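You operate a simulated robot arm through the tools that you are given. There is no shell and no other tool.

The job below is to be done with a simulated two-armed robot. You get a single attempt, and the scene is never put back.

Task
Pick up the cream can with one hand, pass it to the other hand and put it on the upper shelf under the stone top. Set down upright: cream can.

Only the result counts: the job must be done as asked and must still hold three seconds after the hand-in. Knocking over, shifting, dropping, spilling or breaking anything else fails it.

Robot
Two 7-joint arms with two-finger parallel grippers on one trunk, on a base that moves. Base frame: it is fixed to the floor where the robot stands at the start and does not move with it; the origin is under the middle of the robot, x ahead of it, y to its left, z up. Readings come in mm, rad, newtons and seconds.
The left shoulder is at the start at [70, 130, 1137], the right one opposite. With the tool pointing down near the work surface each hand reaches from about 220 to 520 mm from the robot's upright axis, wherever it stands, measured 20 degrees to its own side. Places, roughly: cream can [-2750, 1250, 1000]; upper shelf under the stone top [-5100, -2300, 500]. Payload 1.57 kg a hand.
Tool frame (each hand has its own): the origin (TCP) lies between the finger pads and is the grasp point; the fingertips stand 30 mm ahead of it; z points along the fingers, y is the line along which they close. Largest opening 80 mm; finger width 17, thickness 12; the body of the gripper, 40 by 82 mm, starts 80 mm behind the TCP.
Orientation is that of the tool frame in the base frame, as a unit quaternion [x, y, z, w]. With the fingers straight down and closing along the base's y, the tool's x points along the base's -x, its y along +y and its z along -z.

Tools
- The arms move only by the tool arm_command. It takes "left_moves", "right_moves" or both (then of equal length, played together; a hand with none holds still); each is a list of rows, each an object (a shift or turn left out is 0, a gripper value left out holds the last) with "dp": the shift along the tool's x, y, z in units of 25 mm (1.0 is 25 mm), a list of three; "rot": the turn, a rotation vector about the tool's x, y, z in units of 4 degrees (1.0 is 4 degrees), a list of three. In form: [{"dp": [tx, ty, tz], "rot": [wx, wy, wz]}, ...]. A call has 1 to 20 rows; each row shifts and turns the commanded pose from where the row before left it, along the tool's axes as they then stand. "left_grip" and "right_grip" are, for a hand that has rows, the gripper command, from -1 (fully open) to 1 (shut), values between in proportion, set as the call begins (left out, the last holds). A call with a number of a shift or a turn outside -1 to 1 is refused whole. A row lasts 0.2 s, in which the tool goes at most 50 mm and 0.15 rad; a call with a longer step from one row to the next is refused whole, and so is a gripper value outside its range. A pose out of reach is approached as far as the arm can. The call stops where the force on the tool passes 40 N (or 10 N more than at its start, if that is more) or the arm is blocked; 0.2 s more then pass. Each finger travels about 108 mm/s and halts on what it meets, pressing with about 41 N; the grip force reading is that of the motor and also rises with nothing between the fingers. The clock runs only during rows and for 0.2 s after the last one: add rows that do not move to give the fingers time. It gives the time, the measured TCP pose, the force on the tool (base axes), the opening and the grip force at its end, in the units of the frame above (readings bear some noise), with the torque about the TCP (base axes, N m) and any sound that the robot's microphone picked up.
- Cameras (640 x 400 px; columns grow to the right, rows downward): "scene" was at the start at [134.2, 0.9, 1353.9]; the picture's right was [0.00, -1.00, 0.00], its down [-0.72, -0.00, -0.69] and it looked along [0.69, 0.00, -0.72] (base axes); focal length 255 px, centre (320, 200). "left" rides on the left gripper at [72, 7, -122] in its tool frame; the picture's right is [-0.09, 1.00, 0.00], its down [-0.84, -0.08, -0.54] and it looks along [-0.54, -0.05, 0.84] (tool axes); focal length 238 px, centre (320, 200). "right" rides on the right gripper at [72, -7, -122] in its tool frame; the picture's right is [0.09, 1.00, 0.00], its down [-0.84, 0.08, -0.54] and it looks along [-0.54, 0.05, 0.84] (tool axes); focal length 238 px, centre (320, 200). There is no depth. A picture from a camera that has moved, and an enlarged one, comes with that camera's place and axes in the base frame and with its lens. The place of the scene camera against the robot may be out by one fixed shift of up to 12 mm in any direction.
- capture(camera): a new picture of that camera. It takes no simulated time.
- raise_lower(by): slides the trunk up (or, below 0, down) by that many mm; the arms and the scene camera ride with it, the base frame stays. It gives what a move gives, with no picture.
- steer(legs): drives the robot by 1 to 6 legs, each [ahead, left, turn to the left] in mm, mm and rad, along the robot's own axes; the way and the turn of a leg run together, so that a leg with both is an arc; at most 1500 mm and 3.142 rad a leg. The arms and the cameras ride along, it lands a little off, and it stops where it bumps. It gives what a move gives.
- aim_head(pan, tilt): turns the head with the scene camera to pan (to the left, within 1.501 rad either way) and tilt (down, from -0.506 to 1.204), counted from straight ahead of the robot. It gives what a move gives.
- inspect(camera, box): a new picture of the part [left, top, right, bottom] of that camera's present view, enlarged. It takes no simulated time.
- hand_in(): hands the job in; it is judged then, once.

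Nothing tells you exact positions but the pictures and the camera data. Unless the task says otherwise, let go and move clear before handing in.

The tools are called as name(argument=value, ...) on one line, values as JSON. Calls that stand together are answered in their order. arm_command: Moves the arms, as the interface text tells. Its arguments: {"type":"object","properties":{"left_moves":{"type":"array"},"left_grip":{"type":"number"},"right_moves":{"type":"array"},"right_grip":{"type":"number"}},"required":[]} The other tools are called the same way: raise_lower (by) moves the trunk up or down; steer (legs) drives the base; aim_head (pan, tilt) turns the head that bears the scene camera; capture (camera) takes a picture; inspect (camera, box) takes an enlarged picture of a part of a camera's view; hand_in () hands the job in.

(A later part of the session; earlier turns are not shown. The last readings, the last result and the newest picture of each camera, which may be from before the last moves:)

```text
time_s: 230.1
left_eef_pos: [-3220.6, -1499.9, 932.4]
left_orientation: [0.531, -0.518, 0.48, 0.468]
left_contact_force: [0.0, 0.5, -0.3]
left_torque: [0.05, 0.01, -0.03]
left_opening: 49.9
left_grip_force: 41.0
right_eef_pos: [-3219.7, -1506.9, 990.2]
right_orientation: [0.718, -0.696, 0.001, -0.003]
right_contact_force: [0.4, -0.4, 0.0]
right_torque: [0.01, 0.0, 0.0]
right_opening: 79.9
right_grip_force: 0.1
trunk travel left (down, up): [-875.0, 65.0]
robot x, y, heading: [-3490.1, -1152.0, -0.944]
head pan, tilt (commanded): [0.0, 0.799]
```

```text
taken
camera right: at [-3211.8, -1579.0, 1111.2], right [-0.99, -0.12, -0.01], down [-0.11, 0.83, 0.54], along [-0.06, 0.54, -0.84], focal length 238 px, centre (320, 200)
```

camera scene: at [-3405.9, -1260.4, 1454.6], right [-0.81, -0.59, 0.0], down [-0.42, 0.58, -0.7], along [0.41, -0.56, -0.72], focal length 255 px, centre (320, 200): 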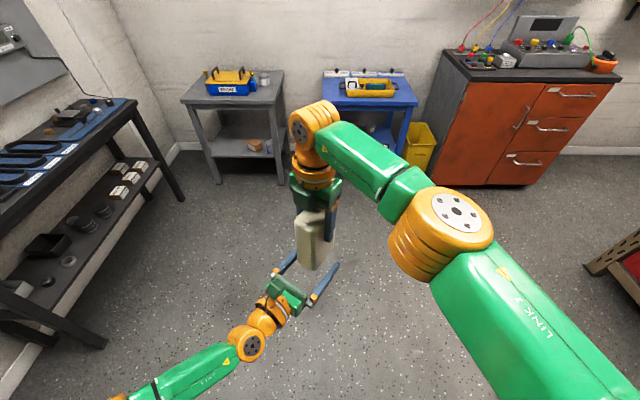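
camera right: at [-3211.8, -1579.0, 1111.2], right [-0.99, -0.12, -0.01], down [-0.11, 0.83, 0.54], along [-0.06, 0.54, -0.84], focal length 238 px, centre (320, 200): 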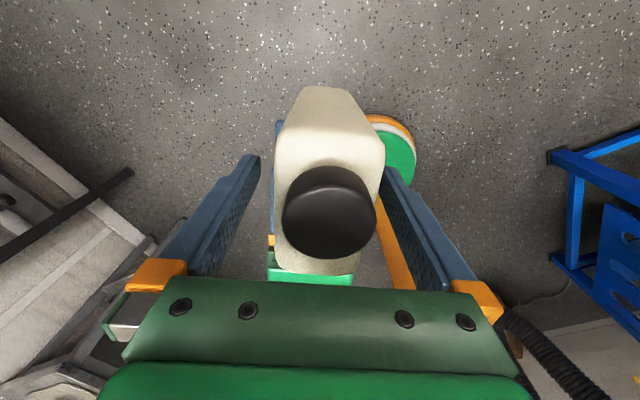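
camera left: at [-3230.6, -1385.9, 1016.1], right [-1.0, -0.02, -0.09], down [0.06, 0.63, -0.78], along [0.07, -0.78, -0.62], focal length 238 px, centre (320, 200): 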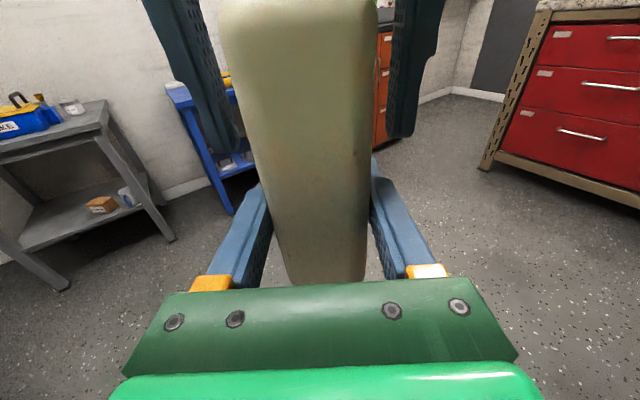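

Released on the right. I raise the right hand straight up 130 mm so that its fingers clear the cap.

arm_command(right_moves=[{"dp": [0, 0, -0.4]}, {"dp": [0, 0, -0.7]}, {"dp": [0, 0, -0.7]}, {"dp": [0, 0, -0.8]}, {"dp": [0, 0, -0.8]}, {"dp": [0, 0, -0.8]}, {"dp": [0, 0, -0.8]}])

capture(camera="scene")

capture(camera="left")

```text
time_s: 231.7
left_eef_pos: [-3221.2, -1498.9, 933.0]
left_orientation: [0.531, -0.517, 0.481, 0.468]
left_contact_force: [0.8, 0.2, 0.0]
left_torque: [0.04, -0.01, 0.01]
left_opening: 49.6
left_grip_force: 41.0
right_eef_pos: [-3222.4, -1505.3, 1116.7]
right_orientation: [0.719, -0.695, 0.002, -0.003]
right_contact_force: [0.2, 0.7, -0.6]
right_torque: [0.0, 0.0, 0.0]
right_opening: 80.2
right_grip_force: 0.1
trunk travel left (down, up): [-875.0, 65.0]
robot x, y, heading: [-3490.4, -1153.1, -0.941]
head pan, tilt (commanded): [0.0, 0.799]
```

```text
taken
camera scene: at [-3405.8, -1259.8, 1454.6], right [-0.81, -0.59, 0.0], down [-0.42, 0.58, -0.7], along [0.41, -0.56, -0.72], focal length 255 px, centre (320, 200)
```

scene: 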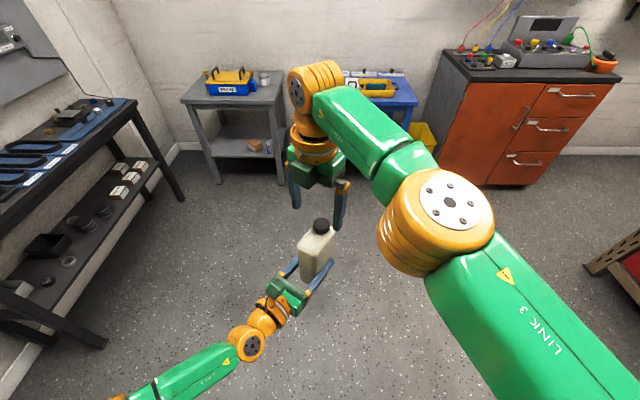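

```text
taken
camera left: at [-3230.5, -1385.3, 1016.3], right [-1.0, -0.02, -0.09], down [0.06, 0.62, -0.78], along [0.07, -0.78, -0.62], focal length 238 px, centre (320, 200)
```

left: 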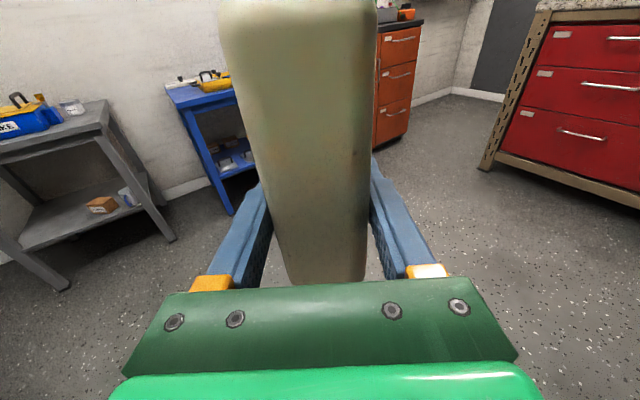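

The jug is now held by the left hand alone, upright. I move the right hand away to the right.

arm_command(right_moves=[{"dp": [0, 0, -0.8]}, {"dp": [0, 0.9, -0.2]}, {"dp": [0, 0.94, 0]}, {"dp": [0, 0.94, 0]}, {"dp": [0, 0.94, 0]}, {"dp": [0, 0.94, 0]}, {"dp": [0, 0.94, 0]}, {"dp": [0, 0.94, 0]}, {"dp": [0, 0.94, 0]}, {"dp": [-0.5, 0.7, 0]}])

arm_command(left_moves=[{"dp": [0.0104, -0.676, 0.105], "rot": [0.995, 0, -0.099]}, {"dp": [0.015, -0.668, 0.151], "rot": [0.995, 0, -0.099]}, {"dp": [0.0197, -0.656, 0.198], "rot": [0.995, 0, -0.099]}, {"dp": [0.024, -0.64, 0.243], "rot": [0.995, 0, -0.099]}, {"dp": [0.0285, -0.624, 0.287], "rot": [0.995, 0, -0.099]}, {"dp": [0.0327, -0.6, 0.329], "rot": [0.995, 0, -0.099]}, {"dp": [0.0368, -0.576, 0.37], "rot": [0.995, 0, -0.099]}, {"dp": [0.041, -0.548, 0.41], "rot": [0.995, 0, -0.099]}, {"dp": [0.045, -0.516, 0.45], "rot": [0.6, 0, -0.06]}])

capture(camera="scene")

```text
time_s: 233.9
left_eef_pos: [-3220.9, -1499.6, 933.7]
left_orientation: [0.531, -0.518, 0.481, 0.468]
left_contact_force: [0.1, 0.1, -0.2]
left_torque: [0.05, 0.02, 0.0]
left_opening: 49.8
left_grip_force: 41.2
right_eef_pos: [-3272.4, -1544.4, 1181.4]
right_orientation: [0.718, -0.696, 0.002, -0.003]
right_contact_force: [0.1, 0.0, 0.6]
right_torque: [0.01, 0.02, 0.0]
right_opening: 80.1
right_grip_force: 0.2
right hand out of reach, approached as far as the arm can: row 1, 2, 3, 4, 5, 6, 7, 8, 9, 10
trunk travel left (down, up): [-875.0, 65.0]
robot x, y, heading: [-3486.7, -1155.9, -0.938]
head pan, tilt (commanded): [0.0, 0.799]
```

```text
time_s: 235.9
left_eef_pos: [-3067.3, -1519.0, 931.1]
left_orientation: [0.661, -0.338, 0.597, 0.305]
left_contact_force: [0.2, 0.4, -0.5]
left_torque: [0.01, 0.02, 0.01]
left_opening: 49.9
left_grip_force: 40.6
right_eef_pos: [-3270.4, -1545.1, 1180.6]
right_orientation: [0.718, -0.696, 0.0, -0.003]
right_contact_force: [0.4, -0.8, 1.4]
right_torque: [0.03, -0.01, -0.02]
right_opening: 80.0
right_grip_force: 0.1
trunk travel left (down, up): [-875.0, 65.0]
robot x, y, heading: [-3487.4, -1157.1, -0.942]
head pan, tilt (commanded): [0.0, 0.799]
```

```text
taken
camera scene: at [-3404.8, -1261.3, 1454.5], right [-0.81, -0.59, 0.0], down [-0.42, 0.58, -0.7], along [0.41, -0.56, -0.72], focal length 255 px, centre (320, 200)
```

scene: 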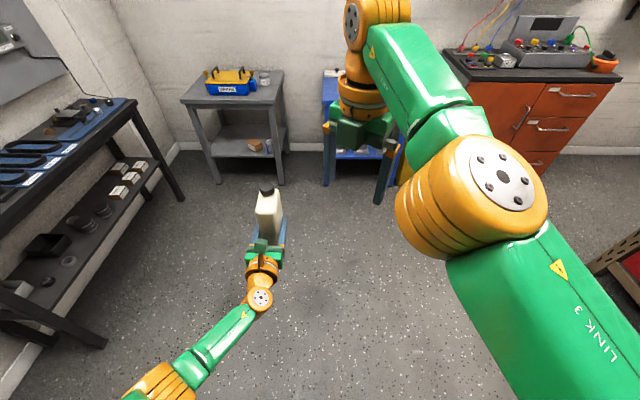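

The left hand now points straight ahead with the jug at 540 mm. The right arm sits at its limit; I bring it lower, back and to the right.

arm_command(right_moves=[{"dp": [-0.113, 0.907, 0.5]}, {"dp": [-0.113, 0.907, 0.5]}, {"dp": [-0.113, 0.907, 0.5]}, {"dp": [-0.113, 0.907, 0.5]}, {"dp": [-0.113, 0.907, 0.5]}, {"dp": [-0.113, 0.907, 0.5]}, {"dp": [-0.113, 0.907, 0.5]}, {"dp": [-0.113, 0.907, 0.5]}])

capture(camera="scene")

```text
time_s: 237.7
left_eef_pos: [-3069.2, -1519.3, 931.3]
left_orientation: [0.661, -0.338, 0.597, 0.305]
left_contact_force: [0.3, -0.6, -0.3]
left_torque: [0.07, 0.03, 0.0]
left_opening: 49.7
left_grip_force: 40.7
right_eef_pos: [-3329.3, -1629.4, 1136.3]
right_orientation: [0.718, -0.696, -0.001, -0.003]
right_contact_force: [-0.8, 0.2, -0.5]
right_torque: [0.01, 0.02, 0.0]
right_opening: 79.6
right_grip_force: 0.0
right hand out of reach, approached as far as the arm can: row 1, 2, 3, 4, 5, 6, 7, 8
trunk travel left (down, up): [-875.0, 65.0]
robot x, y, heading: [-3482.5, -1154.3, -0.945]
head pan, tilt (commanded): [0.0, 0.799]
```

```text
taken
camera scene: at [-3405.8, -1261.6, 1454.5], right [-0.81, -0.59, 0.0], down [-0.42, 0.58, -0.7], along [0.41, -0.56, -0.72], focal length 255 px, centre (320, 200)
```

scene: 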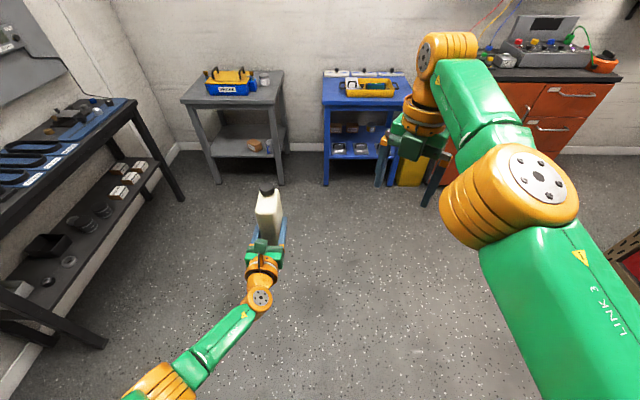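

The right wrist is probably at its yaw limit; I turn it back counter-clockwise to free it, then retract.

arm_command(right_moves=[{"rot": [0, 0, -1]}, {"rot": [0, 0, -1]}, {"rot": [0, 0, -1]}, {"rot": [0, 0, -1]}, {"rot": [0, 0, -1]}, {"rot": [0, 0, -1]}, {"rot": [0, 0, -1]}, {"rot": [0, 0, -1]}, {"rot": [0, 0, -1]}, {"rot": [0, 0, -1]}, {"rot": [0, 0, -1]}, {"rot": [0, 0, -1]}, {"rot": [0, 0, -1]}, {"rot": [0, 0, -1]}, {"rot": [0, 0, -1]}])

capture(camera="scene")

```text
time_s: 240.9
left_eef_pos: [-3067.3, -1517.9, 932.3]
left_orientation: [0.661, -0.337, 0.597, 0.304]
left_contact_force: [-0.4, -0.2, 0.4]
left_torque: [0.01, 0.03, -0.01]
left_opening: 49.6
left_grip_force: 41.5
right_eef_pos: [-3329.4, -1628.5, 1137.1]
right_orientation: [0.97, -0.242, 0.002, -0.002]
right_contact_force: [-0.9, -0.9, 0.2]
right_torque: [0.0, 0.0, -0.01]
right_opening: 80.0
right_grip_force: 0.0
trunk travel left (down, up): [-875.0, 65.0]
robot x, y, heading: [-3486.7, -1156.1, -0.945]
head pan, tilt (commanded): [0.0, 0.799]
```

```text
taken
camera scene: at [-3405.4, -1260.9, 1454.5], right [-0.81, -0.59, 0.0], down [-0.42, 0.58, -0.7], along [0.41, -0.56, -0.72], focal length 255 px, centre (320, 200)
```

scene: 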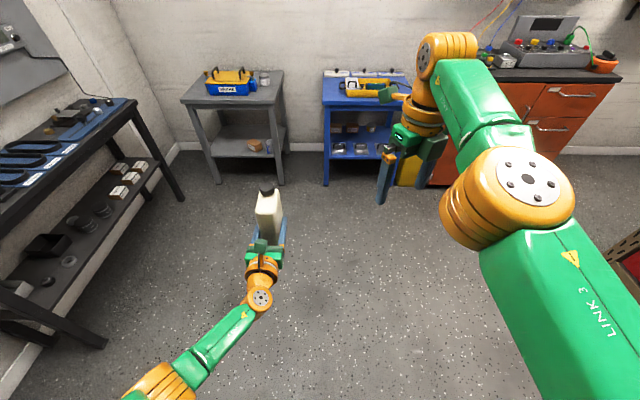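

Freed. Now I retract the right hand toward the body.

arm_command(right_moves=[{"dp": [-0.879, -0.205, 0.32]}, {"dp": [-0.879, -0.205, 0.32]}, {"dp": [-0.879, -0.205, 0.32]}, {"dp": [-0.879, -0.205, 0.32]}, {"dp": [-0.879, -0.205, 0.32]}, {"dp": [-0.879, -0.205, 0.32]}, {"dp": [-0.879, -0.205, 0.32]}])

capture(camera="scene")

```text
time_s: 242.5
left_eef_pos: [-3070.1, -1519.5, 933.1]
left_orientation: [0.659, -0.338, 0.598, 0.305]
left_contact_force: [0.3, 0.7, -0.4]
left_torque: [0.07, 0.04, 0.04]
left_opening: 49.5
left_grip_force: 40.9
right_eef_pos: [-3376.6, -1609.1, 1113.9]
right_orientation: [0.969, -0.245, 0.005, -0.002]
right_contact_force: [-0.4, 1.3, 0.3]
right_torque: [-0.01, -0.04, 0.06]
right_opening: 80.1
right_grip_force: 0.1
right hand out of reach, approached as far as the arm can: row 1, 2, 3, 4, 5, 6
trunk travel left (down, up): [-875.0, 65.0]
robot x, y, heading: [-3489.3, -1153.4, -0.939]
head pan, tilt (commanded): [0.0, 0.799]
```

```text
taken
camera scene: at [-3409.5, -1261.4, 1454.8], right [-0.81, -0.59, 0.0], down [-0.42, 0.58, -0.7], along [0.41, -0.56, -0.72], focal length 255 px, centre (320, 200)
```

scene: 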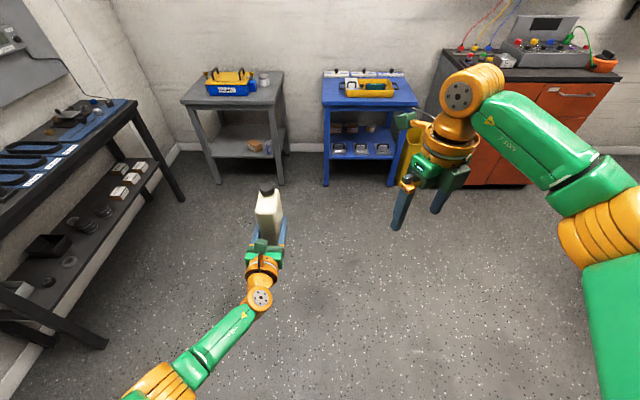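

The right arm is coming free; I continue retracting it.

arm_command(right_moves=[{"dp": [-0.88, -0.288, 0.32]}, {"dp": [-0.88, -0.288, 0.32]}, {"dp": [-0.88, -0.288, 0.32]}, {"dp": [-0.88, -0.288, 0.32]}, {"dp": [-0.88, -0.288, 0.32]}])

aim_head(pan=-0.5, tilt=0.9)

capture(camera="scene")

```text
time_s: 243.7
left_eef_pos: [-3068.0, -1517.2, 932.1]
left_orientation: [0.661, -0.336, 0.598, 0.304]
left_contact_force: [0.4, 0.1, 0.1]
left_torque: [0.03, 0.07, 0.05]
left_opening: 49.8
left_grip_force: 41.1
right_eef_pos: [-3453.4, -1528.9, 1070.3]
right_orientation: [0.97, -0.245, 0.003, -0.003]
right_contact_force: [-0.7, 0.1, -0.1]
right_torque: [0.0, -0.01, 0.04]
right_opening: 80.0
right_grip_force: 0.1
trunk travel left (down, up): [-875.0, 65.0]
robot x, y, heading: [-3485.5, -1152.7, -0.941]
head pan, tilt (commanded): [0.0, 0.799]
```

```text
time_s: 244.6
left_eef_pos: [-3068.1, -1518.9, 931.1]
left_orientation: [0.661, -0.337, 0.597, 0.304]
left_contact_force: [0.4, 0.3, -0.3]
left_torque: [0.03, 0.0, 0.0]
left_opening: 49.9
left_grip_force: 41.1
right_eef_pos: [-3452.3, -1528.2, 1068.9]
right_orientation: [0.97, -0.243, 0.003, -0.002]
right_contact_force: [0.7, -0.3, -0.1]
right_torque: [0.03, 0.0, 0.01]
right_opening: 80.1
right_grip_force: 0.1
trunk travel left (down, up): [-875.0, 65.0]
robot x, y, heading: [-3489.0, -1154.4, -0.94]
head pan, tilt (commanded): [-0.499, 0.901]
```

```text
taken
camera scene: at [-3442.8, -1270.5, 1446.7], right [-0.99, -0.13, 0.0], down [-0.1, 0.78, -0.62], along [0.08, -0.61, -0.78], focal length 255 px, centre (320, 200)
```

scene: 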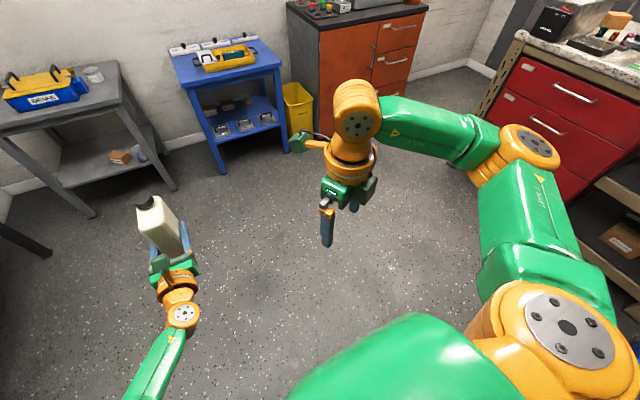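

The right hand is back; I tuck it a bit more inward, then turn right to face the stone-topped bench squarely.

arm_command(right_moves=[{"dp": [0.186, -0.808, 0]}, {"dp": [0.186, -0.808, 0]}, {"dp": [0.186, -0.808, 0]}, {"dp": [0.186, -0.808, 0]}, {"dp": [0.186, -0.808, 0]}])

steer(legs=[[0, 0, -1.57]])

aim_head(pan=0.0, tilt=0.5)

capture(camera="scene")

```text
time_s: 245.8
left_eef_pos: [-3066.5, -1519.3, 931.6]
left_orientation: [0.661, -0.338, 0.597, 0.305]
left_contact_force: [-0.8, 0.0, -0.1]
left_torque: [0.05, 0.05, 0.0]
left_opening: 49.9
left_grip_force: 41.6
right_eef_pos: [-3384.1, -1447.6, 1070.9]
right_orientation: [0.97, -0.244, 0.003, -0.002]
right_contact_force: [-0.1, 0.1, -0.3]
right_torque: [0.02, 0.01, 0.0]
right_opening: 80.4
right_grip_force: 0.0
trunk travel left (down, up): [-875.0, 65.0]
robot x, y, heading: [-3487.9, -1152.9, -0.944]
head pan, tilt (commanded): [-0.499, 0.901]
```

```text
time_s: 250.1
left_eef_pos: [-3860.5, -1567.2, 931.4]
left_orientation: [-0.222, 0.708, -0.201, -0.64]
left_contact_force: [0.5, 0.3, 0.1]
left_torque: [0.02, -0.05, 0.02]
left_opening: 49.9
left_grip_force: 41.2
right_eef_pos: [-3783.9, -1252.3, 1072.3]
right_orientation: [-0.505, 0.863, -0.003, -0.002]
right_contact_force: [0.8, 0.0, 0.2]
right_torque: [-0.01, 0.01, -0.05]
right_opening: 80.0
right_grip_force: 0.0
trunk travel left (down, up): [-875.0, 65.0]
robot x, y, heading: [-3486.7, -1152.8, -2.533]
head pan, tilt (commanded): [-0.499, 0.901]
```

```text
time_s: 251.0
left_eef_pos: [-3862.3, -1566.7, 931.1]
left_orientation: [-0.222, 0.708, -0.201, -0.64]
left_contact_force: [-1.1, -0.1, 0.0]
left_torque: [0.0, -0.04, 0.03]
left_opening: 49.8
left_grip_force: 41.3
right_eef_pos: [-3782.4, -1251.5, 1071.9]
right_orientation: [-0.505, 0.863, -0.003, -0.001]
right_contact_force: [0.4, -0.7, 0.5]
right_torque: [0.0, 0.0, 0.01]
right_opening: 80.1
right_grip_force: 0.1
trunk travel left (down, up): [-875.0, 65.0]
robot x, y, heading: [-3485.3, -1155.0, -2.53]
head pan, tilt (commanded): [0.0, 0.499]
```

```text
taken
camera scene: at [-3601.3, -1236.0, 1480.4], right [-0.57, 0.82, 0.0], down [0.39, 0.28, -0.88], along [-0.72, -0.5, -0.48], focal length 255 px, centre (320, 200)
```

scene: 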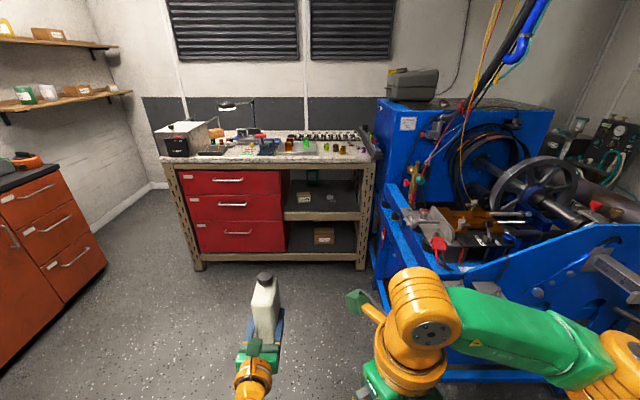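

I face the bench now, holding the jug ahead on the left. I zoom in to measure the bench relative to the robot.

inspect(camera="scene", box=[150, 120, 400, 280])

inspect(camera="scene", box=[270, 150, 390, 275])

```text
2.50 times, centred on (275, 200) of scene
camera zoom: at [-3601.3, -1236.0, 1480.4], right [-0.57, 0.82, 0.0], down [0.39, 0.28, -0.88], along [-0.72, -0.5, -0.48], focal length 637 px, centre (432, 200)
```

zoom: 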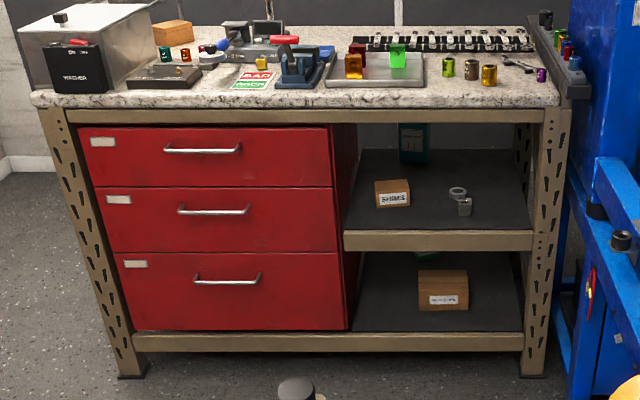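

```text
3.20 times, centred on (330, 212) of scene
camera zoom: at [-3601.3, -1236.0, 1480.4], right [-0.57, 0.82, 0.0], down [0.39, 0.28, -0.88], along [-0.72, -0.5, -0.48], focal length 816 px, centre (288, 160)
```

zoom: 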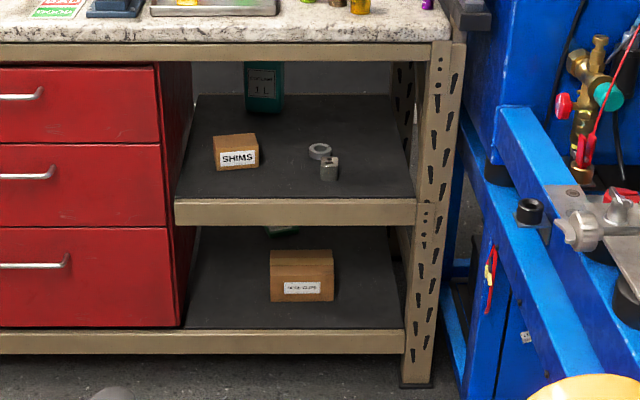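

The bench front is square to me at about 1671 mm ahead; the compartment spans −255…+283 mm laterally, the SHIMS box stands 140 mm behind the front. The machine's side is at about +405 mm, so I check how far my right elbow sticks out.

aim_head(pan=-0.9, tilt=0.9)

capture(camera="scene")

```text
time_s: 252.2
left_eef_pos: [-3860.2, -1566.8, 930.7]
left_orientation: [-0.22, 0.708, -0.2, -0.64]
left_contact_force: [-0.1, 0.0, 0.3]
left_torque: [0.04, -0.05, 0.0]
left_opening: 49.8
left_grip_force: 41.2
right_eef_pos: [-3784.5, -1252.8, 1071.7]
right_orientation: [-0.505, 0.863, -0.004, -0.002]
right_contact_force: [0.2, 0.5, -0.2]
right_torque: [0.02, -0.02, 0.01]
right_opening: 79.8
right_grip_force: 0.1
trunk travel left (down, up): [-875.0, 65.0]
robot x, y, heading: [-3489.5, -1157.0, -2.533]
head pan, tilt (commanded): [-0.901, 0.901]
```

```text
taken
camera scene: at [-3599.1, -1162.5, 1446.7], right [0.29, 0.96, 0.0], down [0.75, -0.22, -0.62], along [-0.59, 0.18, -0.78], focal length 255 px, centre (320, 200)
```

scene: 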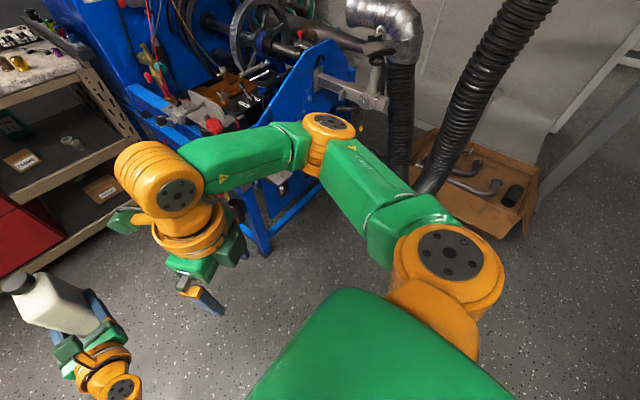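

The right elbow reaches only about 350 mm to the right, so there is room. I drive ahead 700 mm with a 50 mm shift to the left, keeping the trunk high past the machine's jaws.

steer(legs=[[700, 55, 0]])

aim_head(pan=0.0, tilt=0.8)

capture(camera="scene")

aim_head(pan=-0.9, tilt=0.8)

capture(camera="scene")

```text
time_s: 256.0
left_eef_pos: [-4387.0, -2010.3, 932.4]
left_orientation: [-0.225, 0.707, -0.204, -0.639]
left_contact_force: [0.3, 1.0, 0.5]
left_torque: [0.04, -0.04, 0.01]
left_opening: 49.6
left_grip_force: 40.6
right_eef_pos: [-4312.0, -1695.0, 1072.7]
right_orientation: [-0.508, 0.861, -0.003, 0.0]
right_contact_force: [0.8, 0.8, 0.1]
right_torque: [0.02, 0.03, 0.0]
right_opening: 80.0
right_grip_force: 0.1
trunk travel left (down, up): [-875.0, 65.0]
robot x, y, heading: [-4017.9, -1595.7, -2.531]
head pan, tilt (commanded): [-0.901, 0.901]
```

```text
time_s: 257.2
left_eef_pos: [-4387.4, -2012.1, 930.9]
left_orientation: [-0.224, 0.707, -0.203, -0.639]
left_contact_force: [0.4, -1.0, 1.2]
left_torque: [-0.01, -0.05, 0.01]
left_opening: 49.9
left_grip_force: 40.9
right_eef_pos: [-4314.7, -1695.4, 1071.7]
right_orientation: [-0.509, 0.861, -0.004, -0.001]
right_contact_force: [0.1, 0.4, -0.4]
right_torque: [0.0, 0.02, 0.01]
right_opening: 80.1
right_grip_force: 0.0
trunk travel left (down, up): [-875.0, 65.0]
robot x, y, heading: [-4016.7, -1593.9, -2.517]
head pan, tilt (commanded): [0.0, 0.799]
```

```text
taken
camera scene: at [-4122.9, -1672.0, 1454.6], right [-0.58, 0.81, 0.0], down [0.58, 0.42, -0.7], along [-0.57, -0.4, -0.72], focal length 255 px, centre (320, 200)
```

scene: 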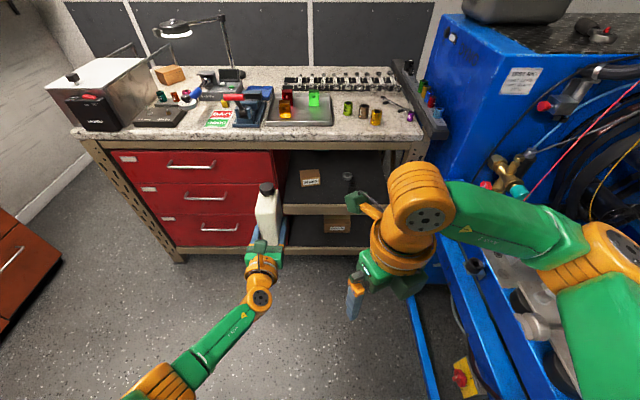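

```text
time_s: 258.4
left_eef_pos: [-4387.5, -2012.7, 931.4]
left_orientation: [-0.224, 0.707, -0.203, -0.64]
left_contact_force: [0.4, 0.2, 0.0]
left_torque: [0.04, -0.01, -0.03]
left_opening: 49.9
left_grip_force: 40.7
right_eef_pos: [-4314.5, -1695.6, 1071.3]
right_orientation: [-0.509, 0.861, -0.004, -0.001]
right_contact_force: [-0.7, -0.4, -0.8]
right_torque: [-0.03, 0.03, -0.01]
right_opening: 79.8
right_grip_force: 0.1
trunk travel left (down, up): [-875.0, 65.0]
robot x, y, heading: [-4016.3, -1593.7, -2.52]
head pan, tilt (commanded): [-0.901, 0.799]
```

```text
taken
camera scene: at [-4134.8, -1603.1, 1454.6], right [0.28, 0.96, 0.0], down [0.69, -0.2, -0.7], along [-0.67, 0.19, -0.72], focal length 255 px, centre (320, 200)
```

scene: 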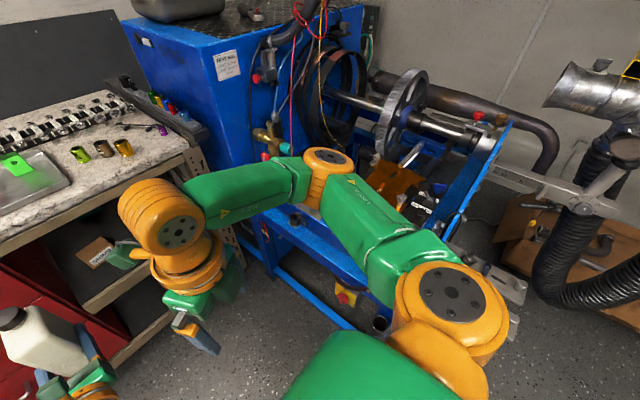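

The machine's side is at about R=500 from here, so lowering is safe. I lower the trunk by 300 mm so that the jug comes to just above shelf height.

raise_lower(by=-300)

aim_head(pan=0.0, tilt=0.45)

capture(camera="scene")

capture(camera="left")

```text
time_s: 261.4
left_eef_pos: [-4387.5, -2011.0, 631.9]
left_orientation: [-0.226, 0.707, -0.204, -0.639]
left_contact_force: [-0.5, -0.4, 0.5]
left_torque: [0.04, -0.03, -0.01]
left_opening: 49.6
left_grip_force: 40.5
right_eef_pos: [-4313.4, -1695.0, 771.9]
right_orientation: [-0.509, 0.861, -0.003, -0.001]
right_contact_force: [0.0, -0.3, 0.1]
right_torque: [-0.01, 0.01, 0.0]
right_opening: 80.3
right_grip_force: 0.0
trunk travel left (down, up): [-575.0, 365.0]
robot x, y, heading: [-4021.1, -1590.7, -2.521]
head pan, tilt (commanded): [-0.901, 0.799]
```

```text
time_s: 262.6
left_eef_pos: [-4387.1, -2012.5, 631.4]
left_orientation: [-0.226, 0.707, -0.204, -0.638]
left_contact_force: [-0.4, 0.8, 0.0]
left_torque: [0.01, -0.04, 0.03]
left_opening: 49.5
left_grip_force: 41.1
right_eef_pos: [-4313.5, -1695.6, 772.3]
right_orientation: [-0.509, 0.861, -0.003, 0.0]
right_contact_force: [0.6, 0.4, -0.3]
right_torque: [-0.02, -0.03, -0.04]
right_opening: 79.9
right_grip_force: 0.0
trunk travel left (down, up): [-575.0, 365.0]
robot x, y, heading: [-4018.4, -1593.6, -2.524]
head pan, tilt (commanded): [0.0, 0.45]
```

```text
taken
camera scene: at [-4131.8, -1678.3, 1184.9], right [-0.58, 0.81, 0.0], down [0.36, 0.25, -0.9], along [-0.73, -0.52, -0.44], focal length 255 px, centre (320, 200)
```

scene: 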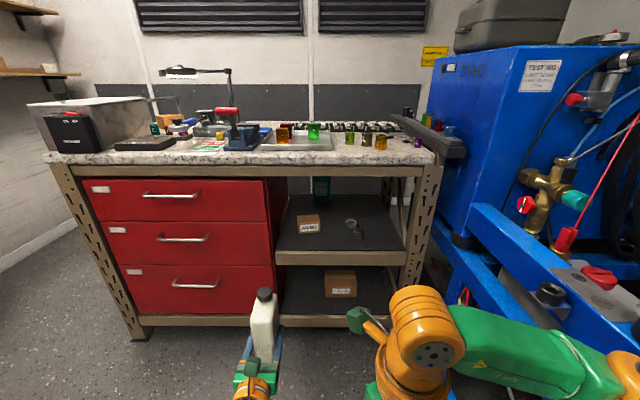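

```text
taken
camera left: at [-4297.9, -1940.2, 714.6], right [-0.57, 0.82, -0.09], down [0.55, 0.3, -0.78], along [-0.61, -0.49, -0.62], focal length 238 px, centre (320, 200)
```

left: 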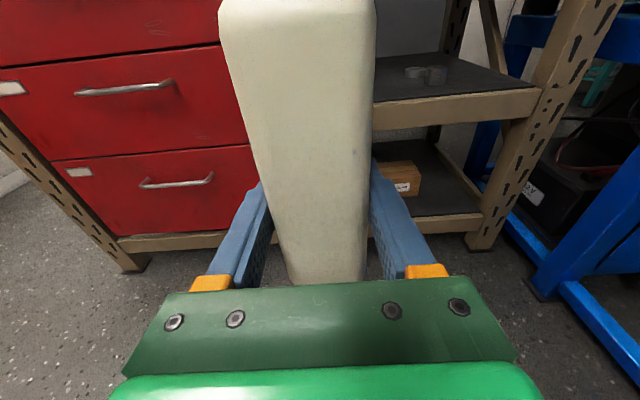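

The jug is now at shelf level. I zoom on the compartment to fix the shelf's height and the target spot.

inspect(camera="scene", box=[240, 160, 450, 350])

inspect(camera="left", box=[350, 20, 570, 220])

```text
2.11 times, centred on (345, 255) of scene
camera zoom: at [-4131.8, -1678.3, 1184.9], right [-0.58, 0.81, 0.0], down [0.36, 0.25, -0.9], along [-0.73, -0.52, -0.44], focal length 537 px, centre (267, 84)
```

zoom: 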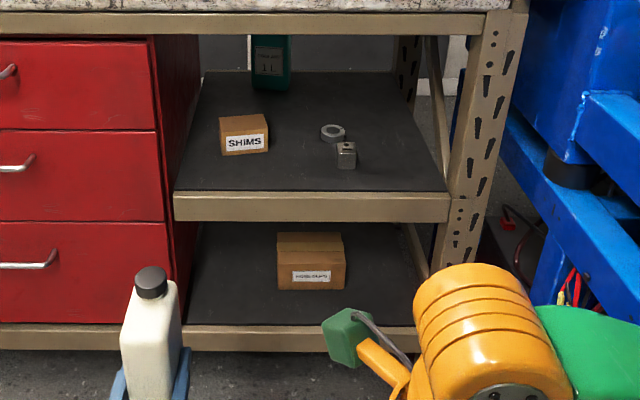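

```text
2.00 times, centred on (460, 120) of left
camera zoom: at [-4297.9, -1940.2, 714.6], right [-0.57, 0.82, -0.09], down [0.55, 0.3, -0.78], along [-0.61, -0.49, -0.62], focal length 477 px, centre (40, 360)
```

zoom: 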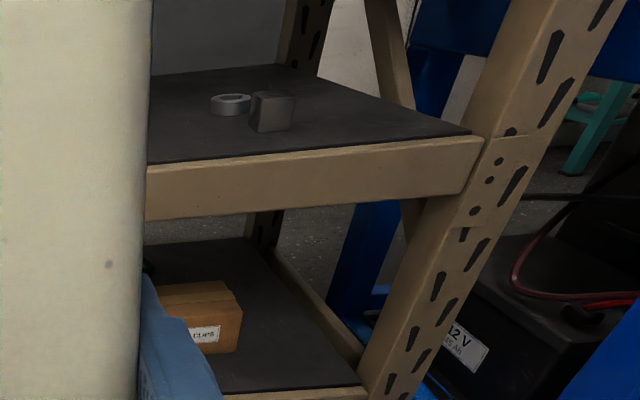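

The shelf's lip is at z≈545, 415 mm ahead of my left TCP; the compartment's left wall is about 60 mm left of the TCP line and the SHIMS box starts 138 mm behind the lip. I go 300 mm ahead while shifting 50 mm right, and check.

steer(legs=[[300, -50, 0]])

capture(camera="scene")

capture(camera="left")

```text
time_s: 264.7
left_eef_pos: [-4666.1, -2146.5, 630.1]
left_orientation: [-0.224, 0.707, -0.203, -0.639]
left_contact_force: [0.2, -0.7, 1.2]
left_torque: [0.01, -0.05, 0.01]
left_opening: 49.8
left_grip_force: 40.6
right_eef_pos: [-4591.9, -1831.8, 772.1]
right_orientation: [-0.507, 0.862, -0.004, -0.001]
right_contact_force: [0.8, 0.5, 0.4]
right_torque: [-0.02, -0.01, 0.01]
right_opening: 80.0
right_grip_force: 0.0
trunk travel left (down, up): [-575.0, 365.0]
robot x, y, heading: [-4297.4, -1732.3, -2.525]
head pan, tilt (commanded): [0.0, 0.45]
```

```text
taken
camera scene: at [-4409.6, -1814.5, 1185.0], right [-0.58, 0.82, 0.0], down [0.36, 0.25, -0.9], along [-0.73, -0.52, -0.44], focal length 255 px, centre (320, 200)
```

scene: 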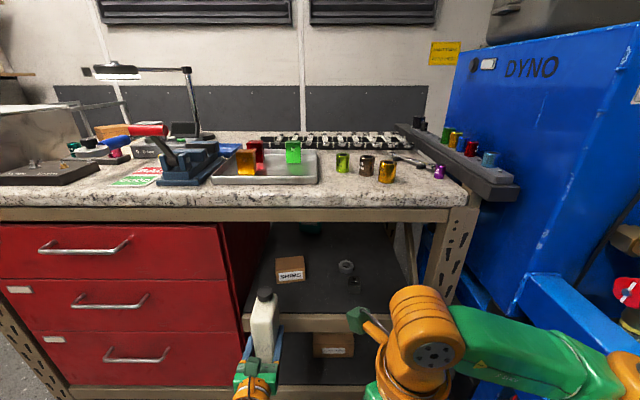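

```text
taken
camera left: at [-4576.4, -2075.9, 714.6], right [-0.57, 0.82, -0.09], down [0.55, 0.3, -0.78], along [-0.61, -0.49, -0.62], focal length 238 px, centre (320, 200)
```

left: 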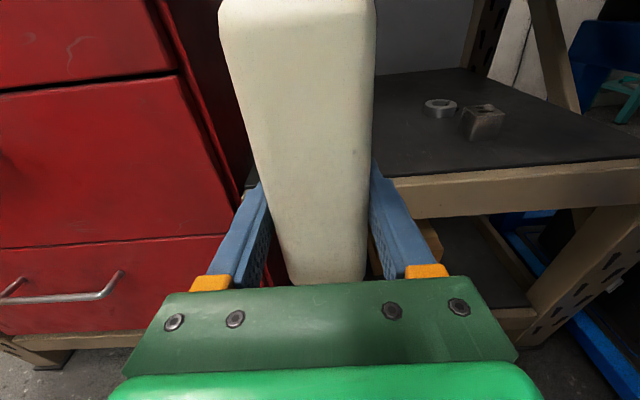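

I refine the lip's position with a zoom of the left wrist view.

inspect(camera="left", box=[370, 60, 640, 230])

inspect(camera="scene", box=[220, 210, 440, 390])

```text
2.35 times, centred on (505, 145) of left
camera zoom: at [-4576.4, -2075.9, 714.6], right [-0.57, 0.82, -0.09], down [0.55, 0.3, -0.78], along [-0.61, -0.49, -0.62], focal length 561 px, centre (-115, 329)
```

zoom: 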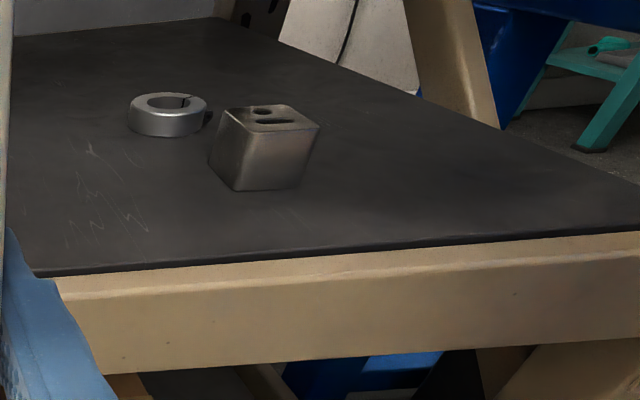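

```text
2.22 times, centred on (330, 300) of scene
camera zoom: at [-4409.6, -1814.5, 1185.0], right [-0.58, 0.82, 0.0], down [0.36, 0.25, -0.9], along [-0.73, -0.52, -0.44], focal length 566 px, centre (298, -22)
```

zoom: 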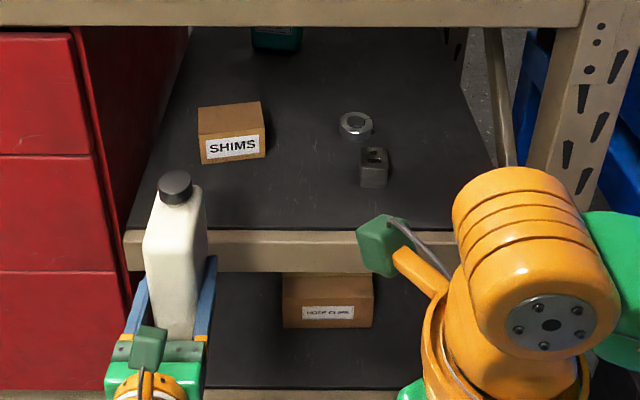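

The shelf mat starts 150 mm ahead of the TCP at z≈535–538, the SHIMS box front is at 275 mm. The jug's centre should go to about 203 mm ahead. I drive 150 mm forward, with 45 mm clearance above the shelf.

steer(legs=[[150, 0, 0]])

capture(camera="scene")

capture(camera="left")

```text
time_s: 266.1
left_eef_pos: [-4788.3, -2233.0, 632.1]
left_orientation: [-0.225, 0.707, -0.203, -0.639]
left_contact_force: [0.8, -0.8, 0.6]
left_torque: [0.08, -0.04, 0.01]
left_opening: 49.8
left_grip_force: 41.1
right_eef_pos: [-4714.5, -1918.2, 771.8]
right_orientation: [-0.507, 0.862, -0.003, -0.001]
right_contact_force: [0.3, -0.8, 0.1]
right_torque: [0.0, -0.01, 0.01]
right_opening: 79.8
right_grip_force: 0.0
trunk travel left (down, up): [-575.0, 365.0]
robot x, y, heading: [-4418.2, -1818.5, -2.523]
head pan, tilt (commanded): [0.0, 0.45]
```

```text
taken
camera scene: at [-4532.0, -1900.9, 1185.0], right [-0.58, 0.82, 0.0], down [0.36, 0.25, -0.9], along [-0.73, -0.52, -0.44], focal length 255 px, centre (320, 200)
```

scene: 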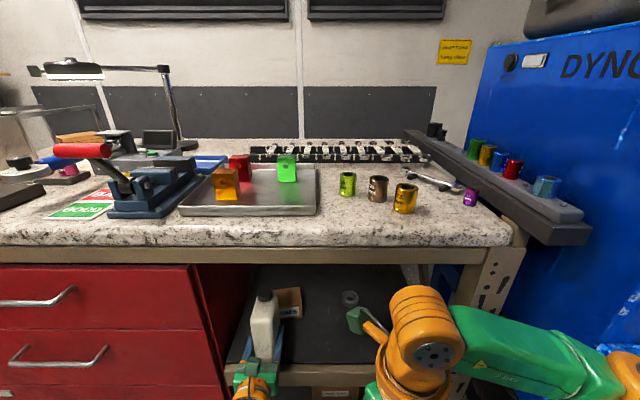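

```text
taken
camera left: at [-4699.3, -2161.9, 714.6], right [-0.56, 0.82, -0.09], down [0.56, 0.29, -0.78], along [-0.61, -0.49, -0.62], focal length 238 px, centre (320, 200)
```

left: 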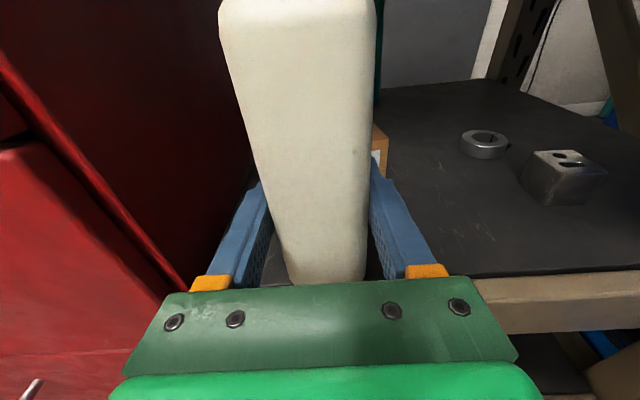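

The TCP is right at the mat's front edge now. I extend the left arm 46 mm forward, then lower the jug most of the way.

arm_command(left_moves=[{"dp": [0.062, 0, 0.61]}, {"dp": [0.062, 0, 0.61]}, {"dp": [0.062, 0, 0.61]}, {}])

capture(camera="left")

inspect(camera="scene", box=[200, 250, 440, 400])

```text
time_s: 267.1
left_eef_pos: [-4826.5, -2258.1, 633.1]
left_orientation: [-0.224, 0.707, -0.202, -0.639]
left_contact_force: [1.1, -0.4, -0.7]
left_torque: [0.02, -0.08, -0.03]
left_opening: 49.9
left_grip_force: 41.3
right_eef_pos: [-4713.3, -1917.3, 771.8]
right_orientation: [-0.506, 0.863, -0.004, -0.001]
right_contact_force: [-0.5, -1.4, 0.1]
right_torque: [-0.02, 0.0, -0.02]
right_opening: 79.9
right_grip_force: 0.0
trunk travel left (down, up): [-575.0, 365.0]
robot x, y, heading: [-4421.2, -1820.5, -2.523]
head pan, tilt (commanded): [0.0, 0.45]
```

```text
taken
camera left: at [-4736.6, -2187.6, 715.3], right [-0.56, 0.82, -0.09], down [0.56, 0.29, -0.78], along [-0.61, -0.49, -0.62], focal length 238 px, centre (320, 200)
```

left: 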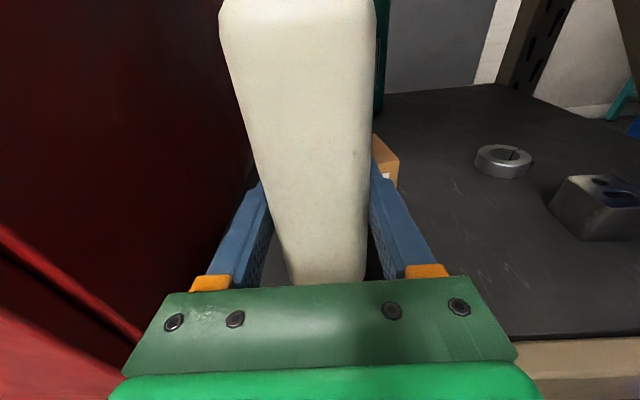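

```text
2.67 times, centred on (320, 325) of scene
camera zoom: at [-4531.7, -1901.1, 1185.0], right [-0.58, 0.82, 0.0], down [0.36, 0.25, -0.9], along [-0.73, -0.52, -0.44], focal length 680 px, centre (320, -133)
```

zoom: 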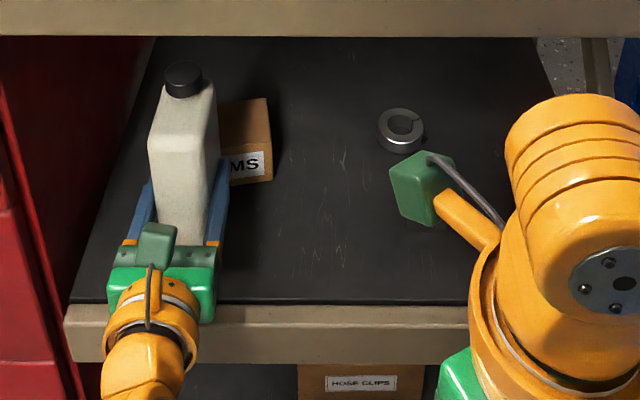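

The jug is now 18 mm inside the mat's front edge and 35 mm short of the SHIMS box. I lower it 32 mm, then continue in small steps watching for contact.

arm_command(left_moves=[{"dp": [-0.43, 0, 0.043]}, {"dp": [-0.43, 0, 0.043]}, {"dp": [-0.43, 0, 0.043]}, {}])

arm_command(left_moves=[{"dp": [-0.12, 0, 0.012]}, {"dp": [-0.12, 0, 0.012]}, {}])

inspect(camera="scene", box=[200, 250, 440, 400])

```text
time_s: 268.1
left_eef_pos: [-4819.4, -2259.3, 626.8]
left_orientation: [-0.223, 0.707, -0.202, -0.639]
left_contact_force: [0.0, -0.3, 0.7]
left_torque: [0.03, -0.05, -0.03]
left_opening: 49.8
left_grip_force: 41.4
left hand out of reach, approached as far as the arm can: row 1, 2, 3
right_eef_pos: [-4713.7, -1917.2, 770.7]
right_orientation: [-0.506, 0.862, -0.003, -0.001]
right_contact_force: [0.2, -0.4, -0.6]
right_torque: [-0.02, 0.01, -0.01]
right_opening: 80.0
right_grip_force: 0.0
trunk travel left (down, up): [-575.0, 365.0]
robot x, y, heading: [-4416.9, -1818.8, -2.526]
head pan, tilt (commanded): [0.0, 0.45]
```

```text
time_s: 268.9
left_eef_pos: [-4818.8, -2258.7, 624.9]
left_orientation: [-0.223, 0.708, -0.202, -0.64]
left_contact_force: [0.5, 0.7, 0.4]
left_torque: [0.0, -0.02, 0.01]
left_opening: 49.9
left_grip_force: 41.2
right_eef_pos: [-4713.8, -1917.6, 772.0]
right_orientation: [-0.506, 0.862, -0.003, -0.001]
right_contact_force: [-0.2, 0.7, -0.6]
right_torque: [0.02, 0.0, -0.01]
right_opening: 79.8
right_grip_force: 0.1
trunk travel left (down, up): [-575.0, 365.0]
robot x, y, heading: [-4417.4, -1819.7, -2.528]
head pan, tilt (commanded): [0.0, 0.45]
```

```text
2.67 times, centred on (320, 325) of scene
camera zoom: at [-4532.2, -1901.0, 1184.9], right [-0.58, 0.82, 0.0], down [0.36, 0.25, -0.9], along [-0.73, -0.52, -0.44], focal length 680 px, centre (320, -133)
```

zoom: 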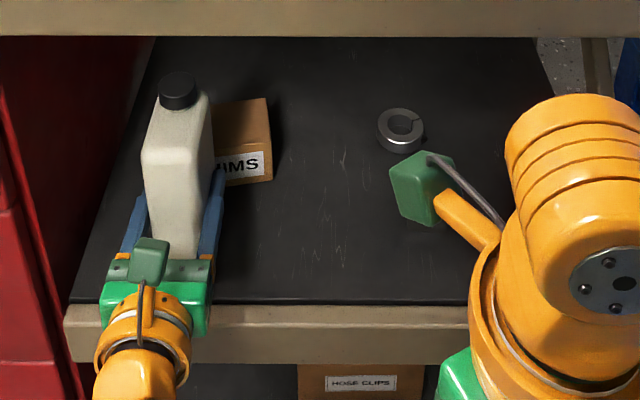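

The arm is at its reach limit for lowering, so I lower with the trunk instead: first 30 mm.

raise_lower(by=-30)

capture(camera="left")

inspect(camera="scene", box=[200, 250, 440, 400])

```text
time_s: 269.6
left_eef_pos: [-4817.5, -2258.3, 601.5]
left_orientation: [-0.223, 0.703, -0.204, -0.643]
left_contact_force: [-6.6, -7.4, 23.1]
left_torque: [0.29, -0.01, 0.04]
left_opening: 49.8
left_grip_force: 41.4
right_eef_pos: [-4712.5, -1913.7, 743.3]
right_orientation: [-0.507, 0.862, -0.004, -0.004]
right_contact_force: [0.5, -0.2, -0.5]
right_torque: [0.02, 0.04, -0.01]
right_opening: 80.1
right_grip_force: 0.1
trunk travel left (down, up): [-545.0, 395.0]
robot x, y, heading: [-4418.4, -1817.7, -2.527]
head pan, tilt (commanded): [0.0, 0.45]
```

```text
taken
camera left: at [-4727.0, -2185.9, 682.3], right [-0.57, 0.82, -0.09], down [0.55, 0.29, -0.79], along [-0.62, -0.5, -0.61], focal length 238 px, centre (320, 200)
```

left: 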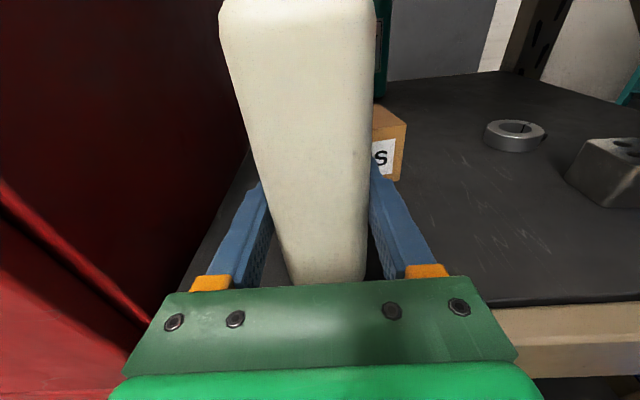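

```text
2.67 times, centred on (320, 325) of scene
camera zoom: at [-4528.1, -1896.7, 1156.2], right [-0.58, 0.82, 0.0], down [0.35, 0.25, -0.9], along [-0.74, -0.52, -0.43], focal length 680 px, centre (320, -133)
```

zoom: 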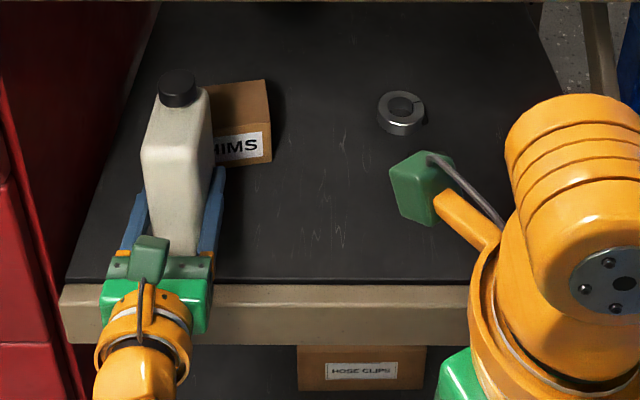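

Contact: 23 N upward at TCP z≈601, a bit earlier than my estimate. I look with the right wrist camera and zoomed views to verify it is the jug's base on the shelf.

capture(camera="right")

inspect(camera="scene", box=[215, 260, 305, 370])

inspect(camera="left", box=[180, 150, 480, 310])

```text
taken
camera right: at [-4741.0, -1980.0, 865.1], right [-0.92, 0.4, 0.0], down [0.34, 0.77, 0.53], along [0.22, 0.49, -0.85], focal length 238 px, centre (320, 200)
```

right: 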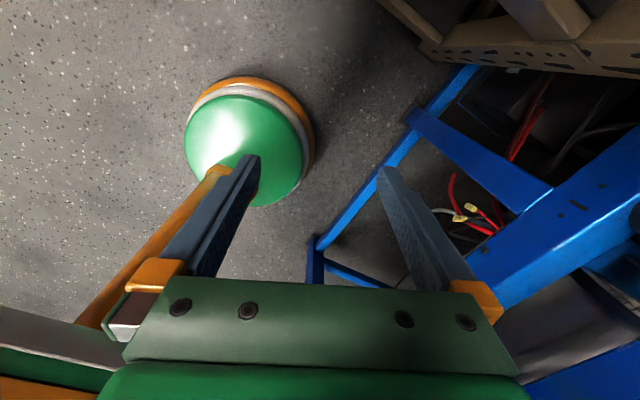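

```text
3.64 times, centred on (260, 315) of scene
camera zoom: at [-4528.1, -1896.7, 1156.2], right [-0.58, 0.82, 0.0], down [0.35, 0.25, -0.9], along [-0.74, -0.52, -0.43], focal length 927 px, centre (538, -218)
```

zoom: 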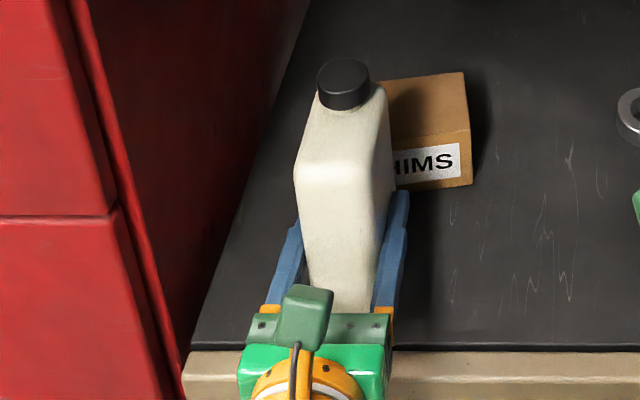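

```text
2.13 times, centred on (330, 230) of left
camera zoom: at [-4727.0, -2185.9, 682.3], right [-0.57, 0.82, -0.09], down [0.55, 0.29, -0.79], along [-0.62, -0.5, -0.61], focal length 508 px, centre (299, 136)
```

zoom: 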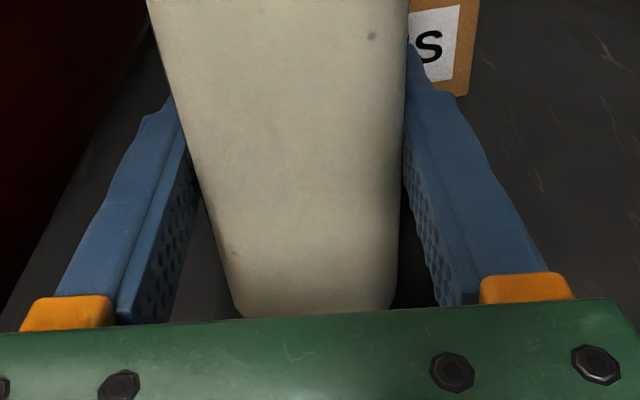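

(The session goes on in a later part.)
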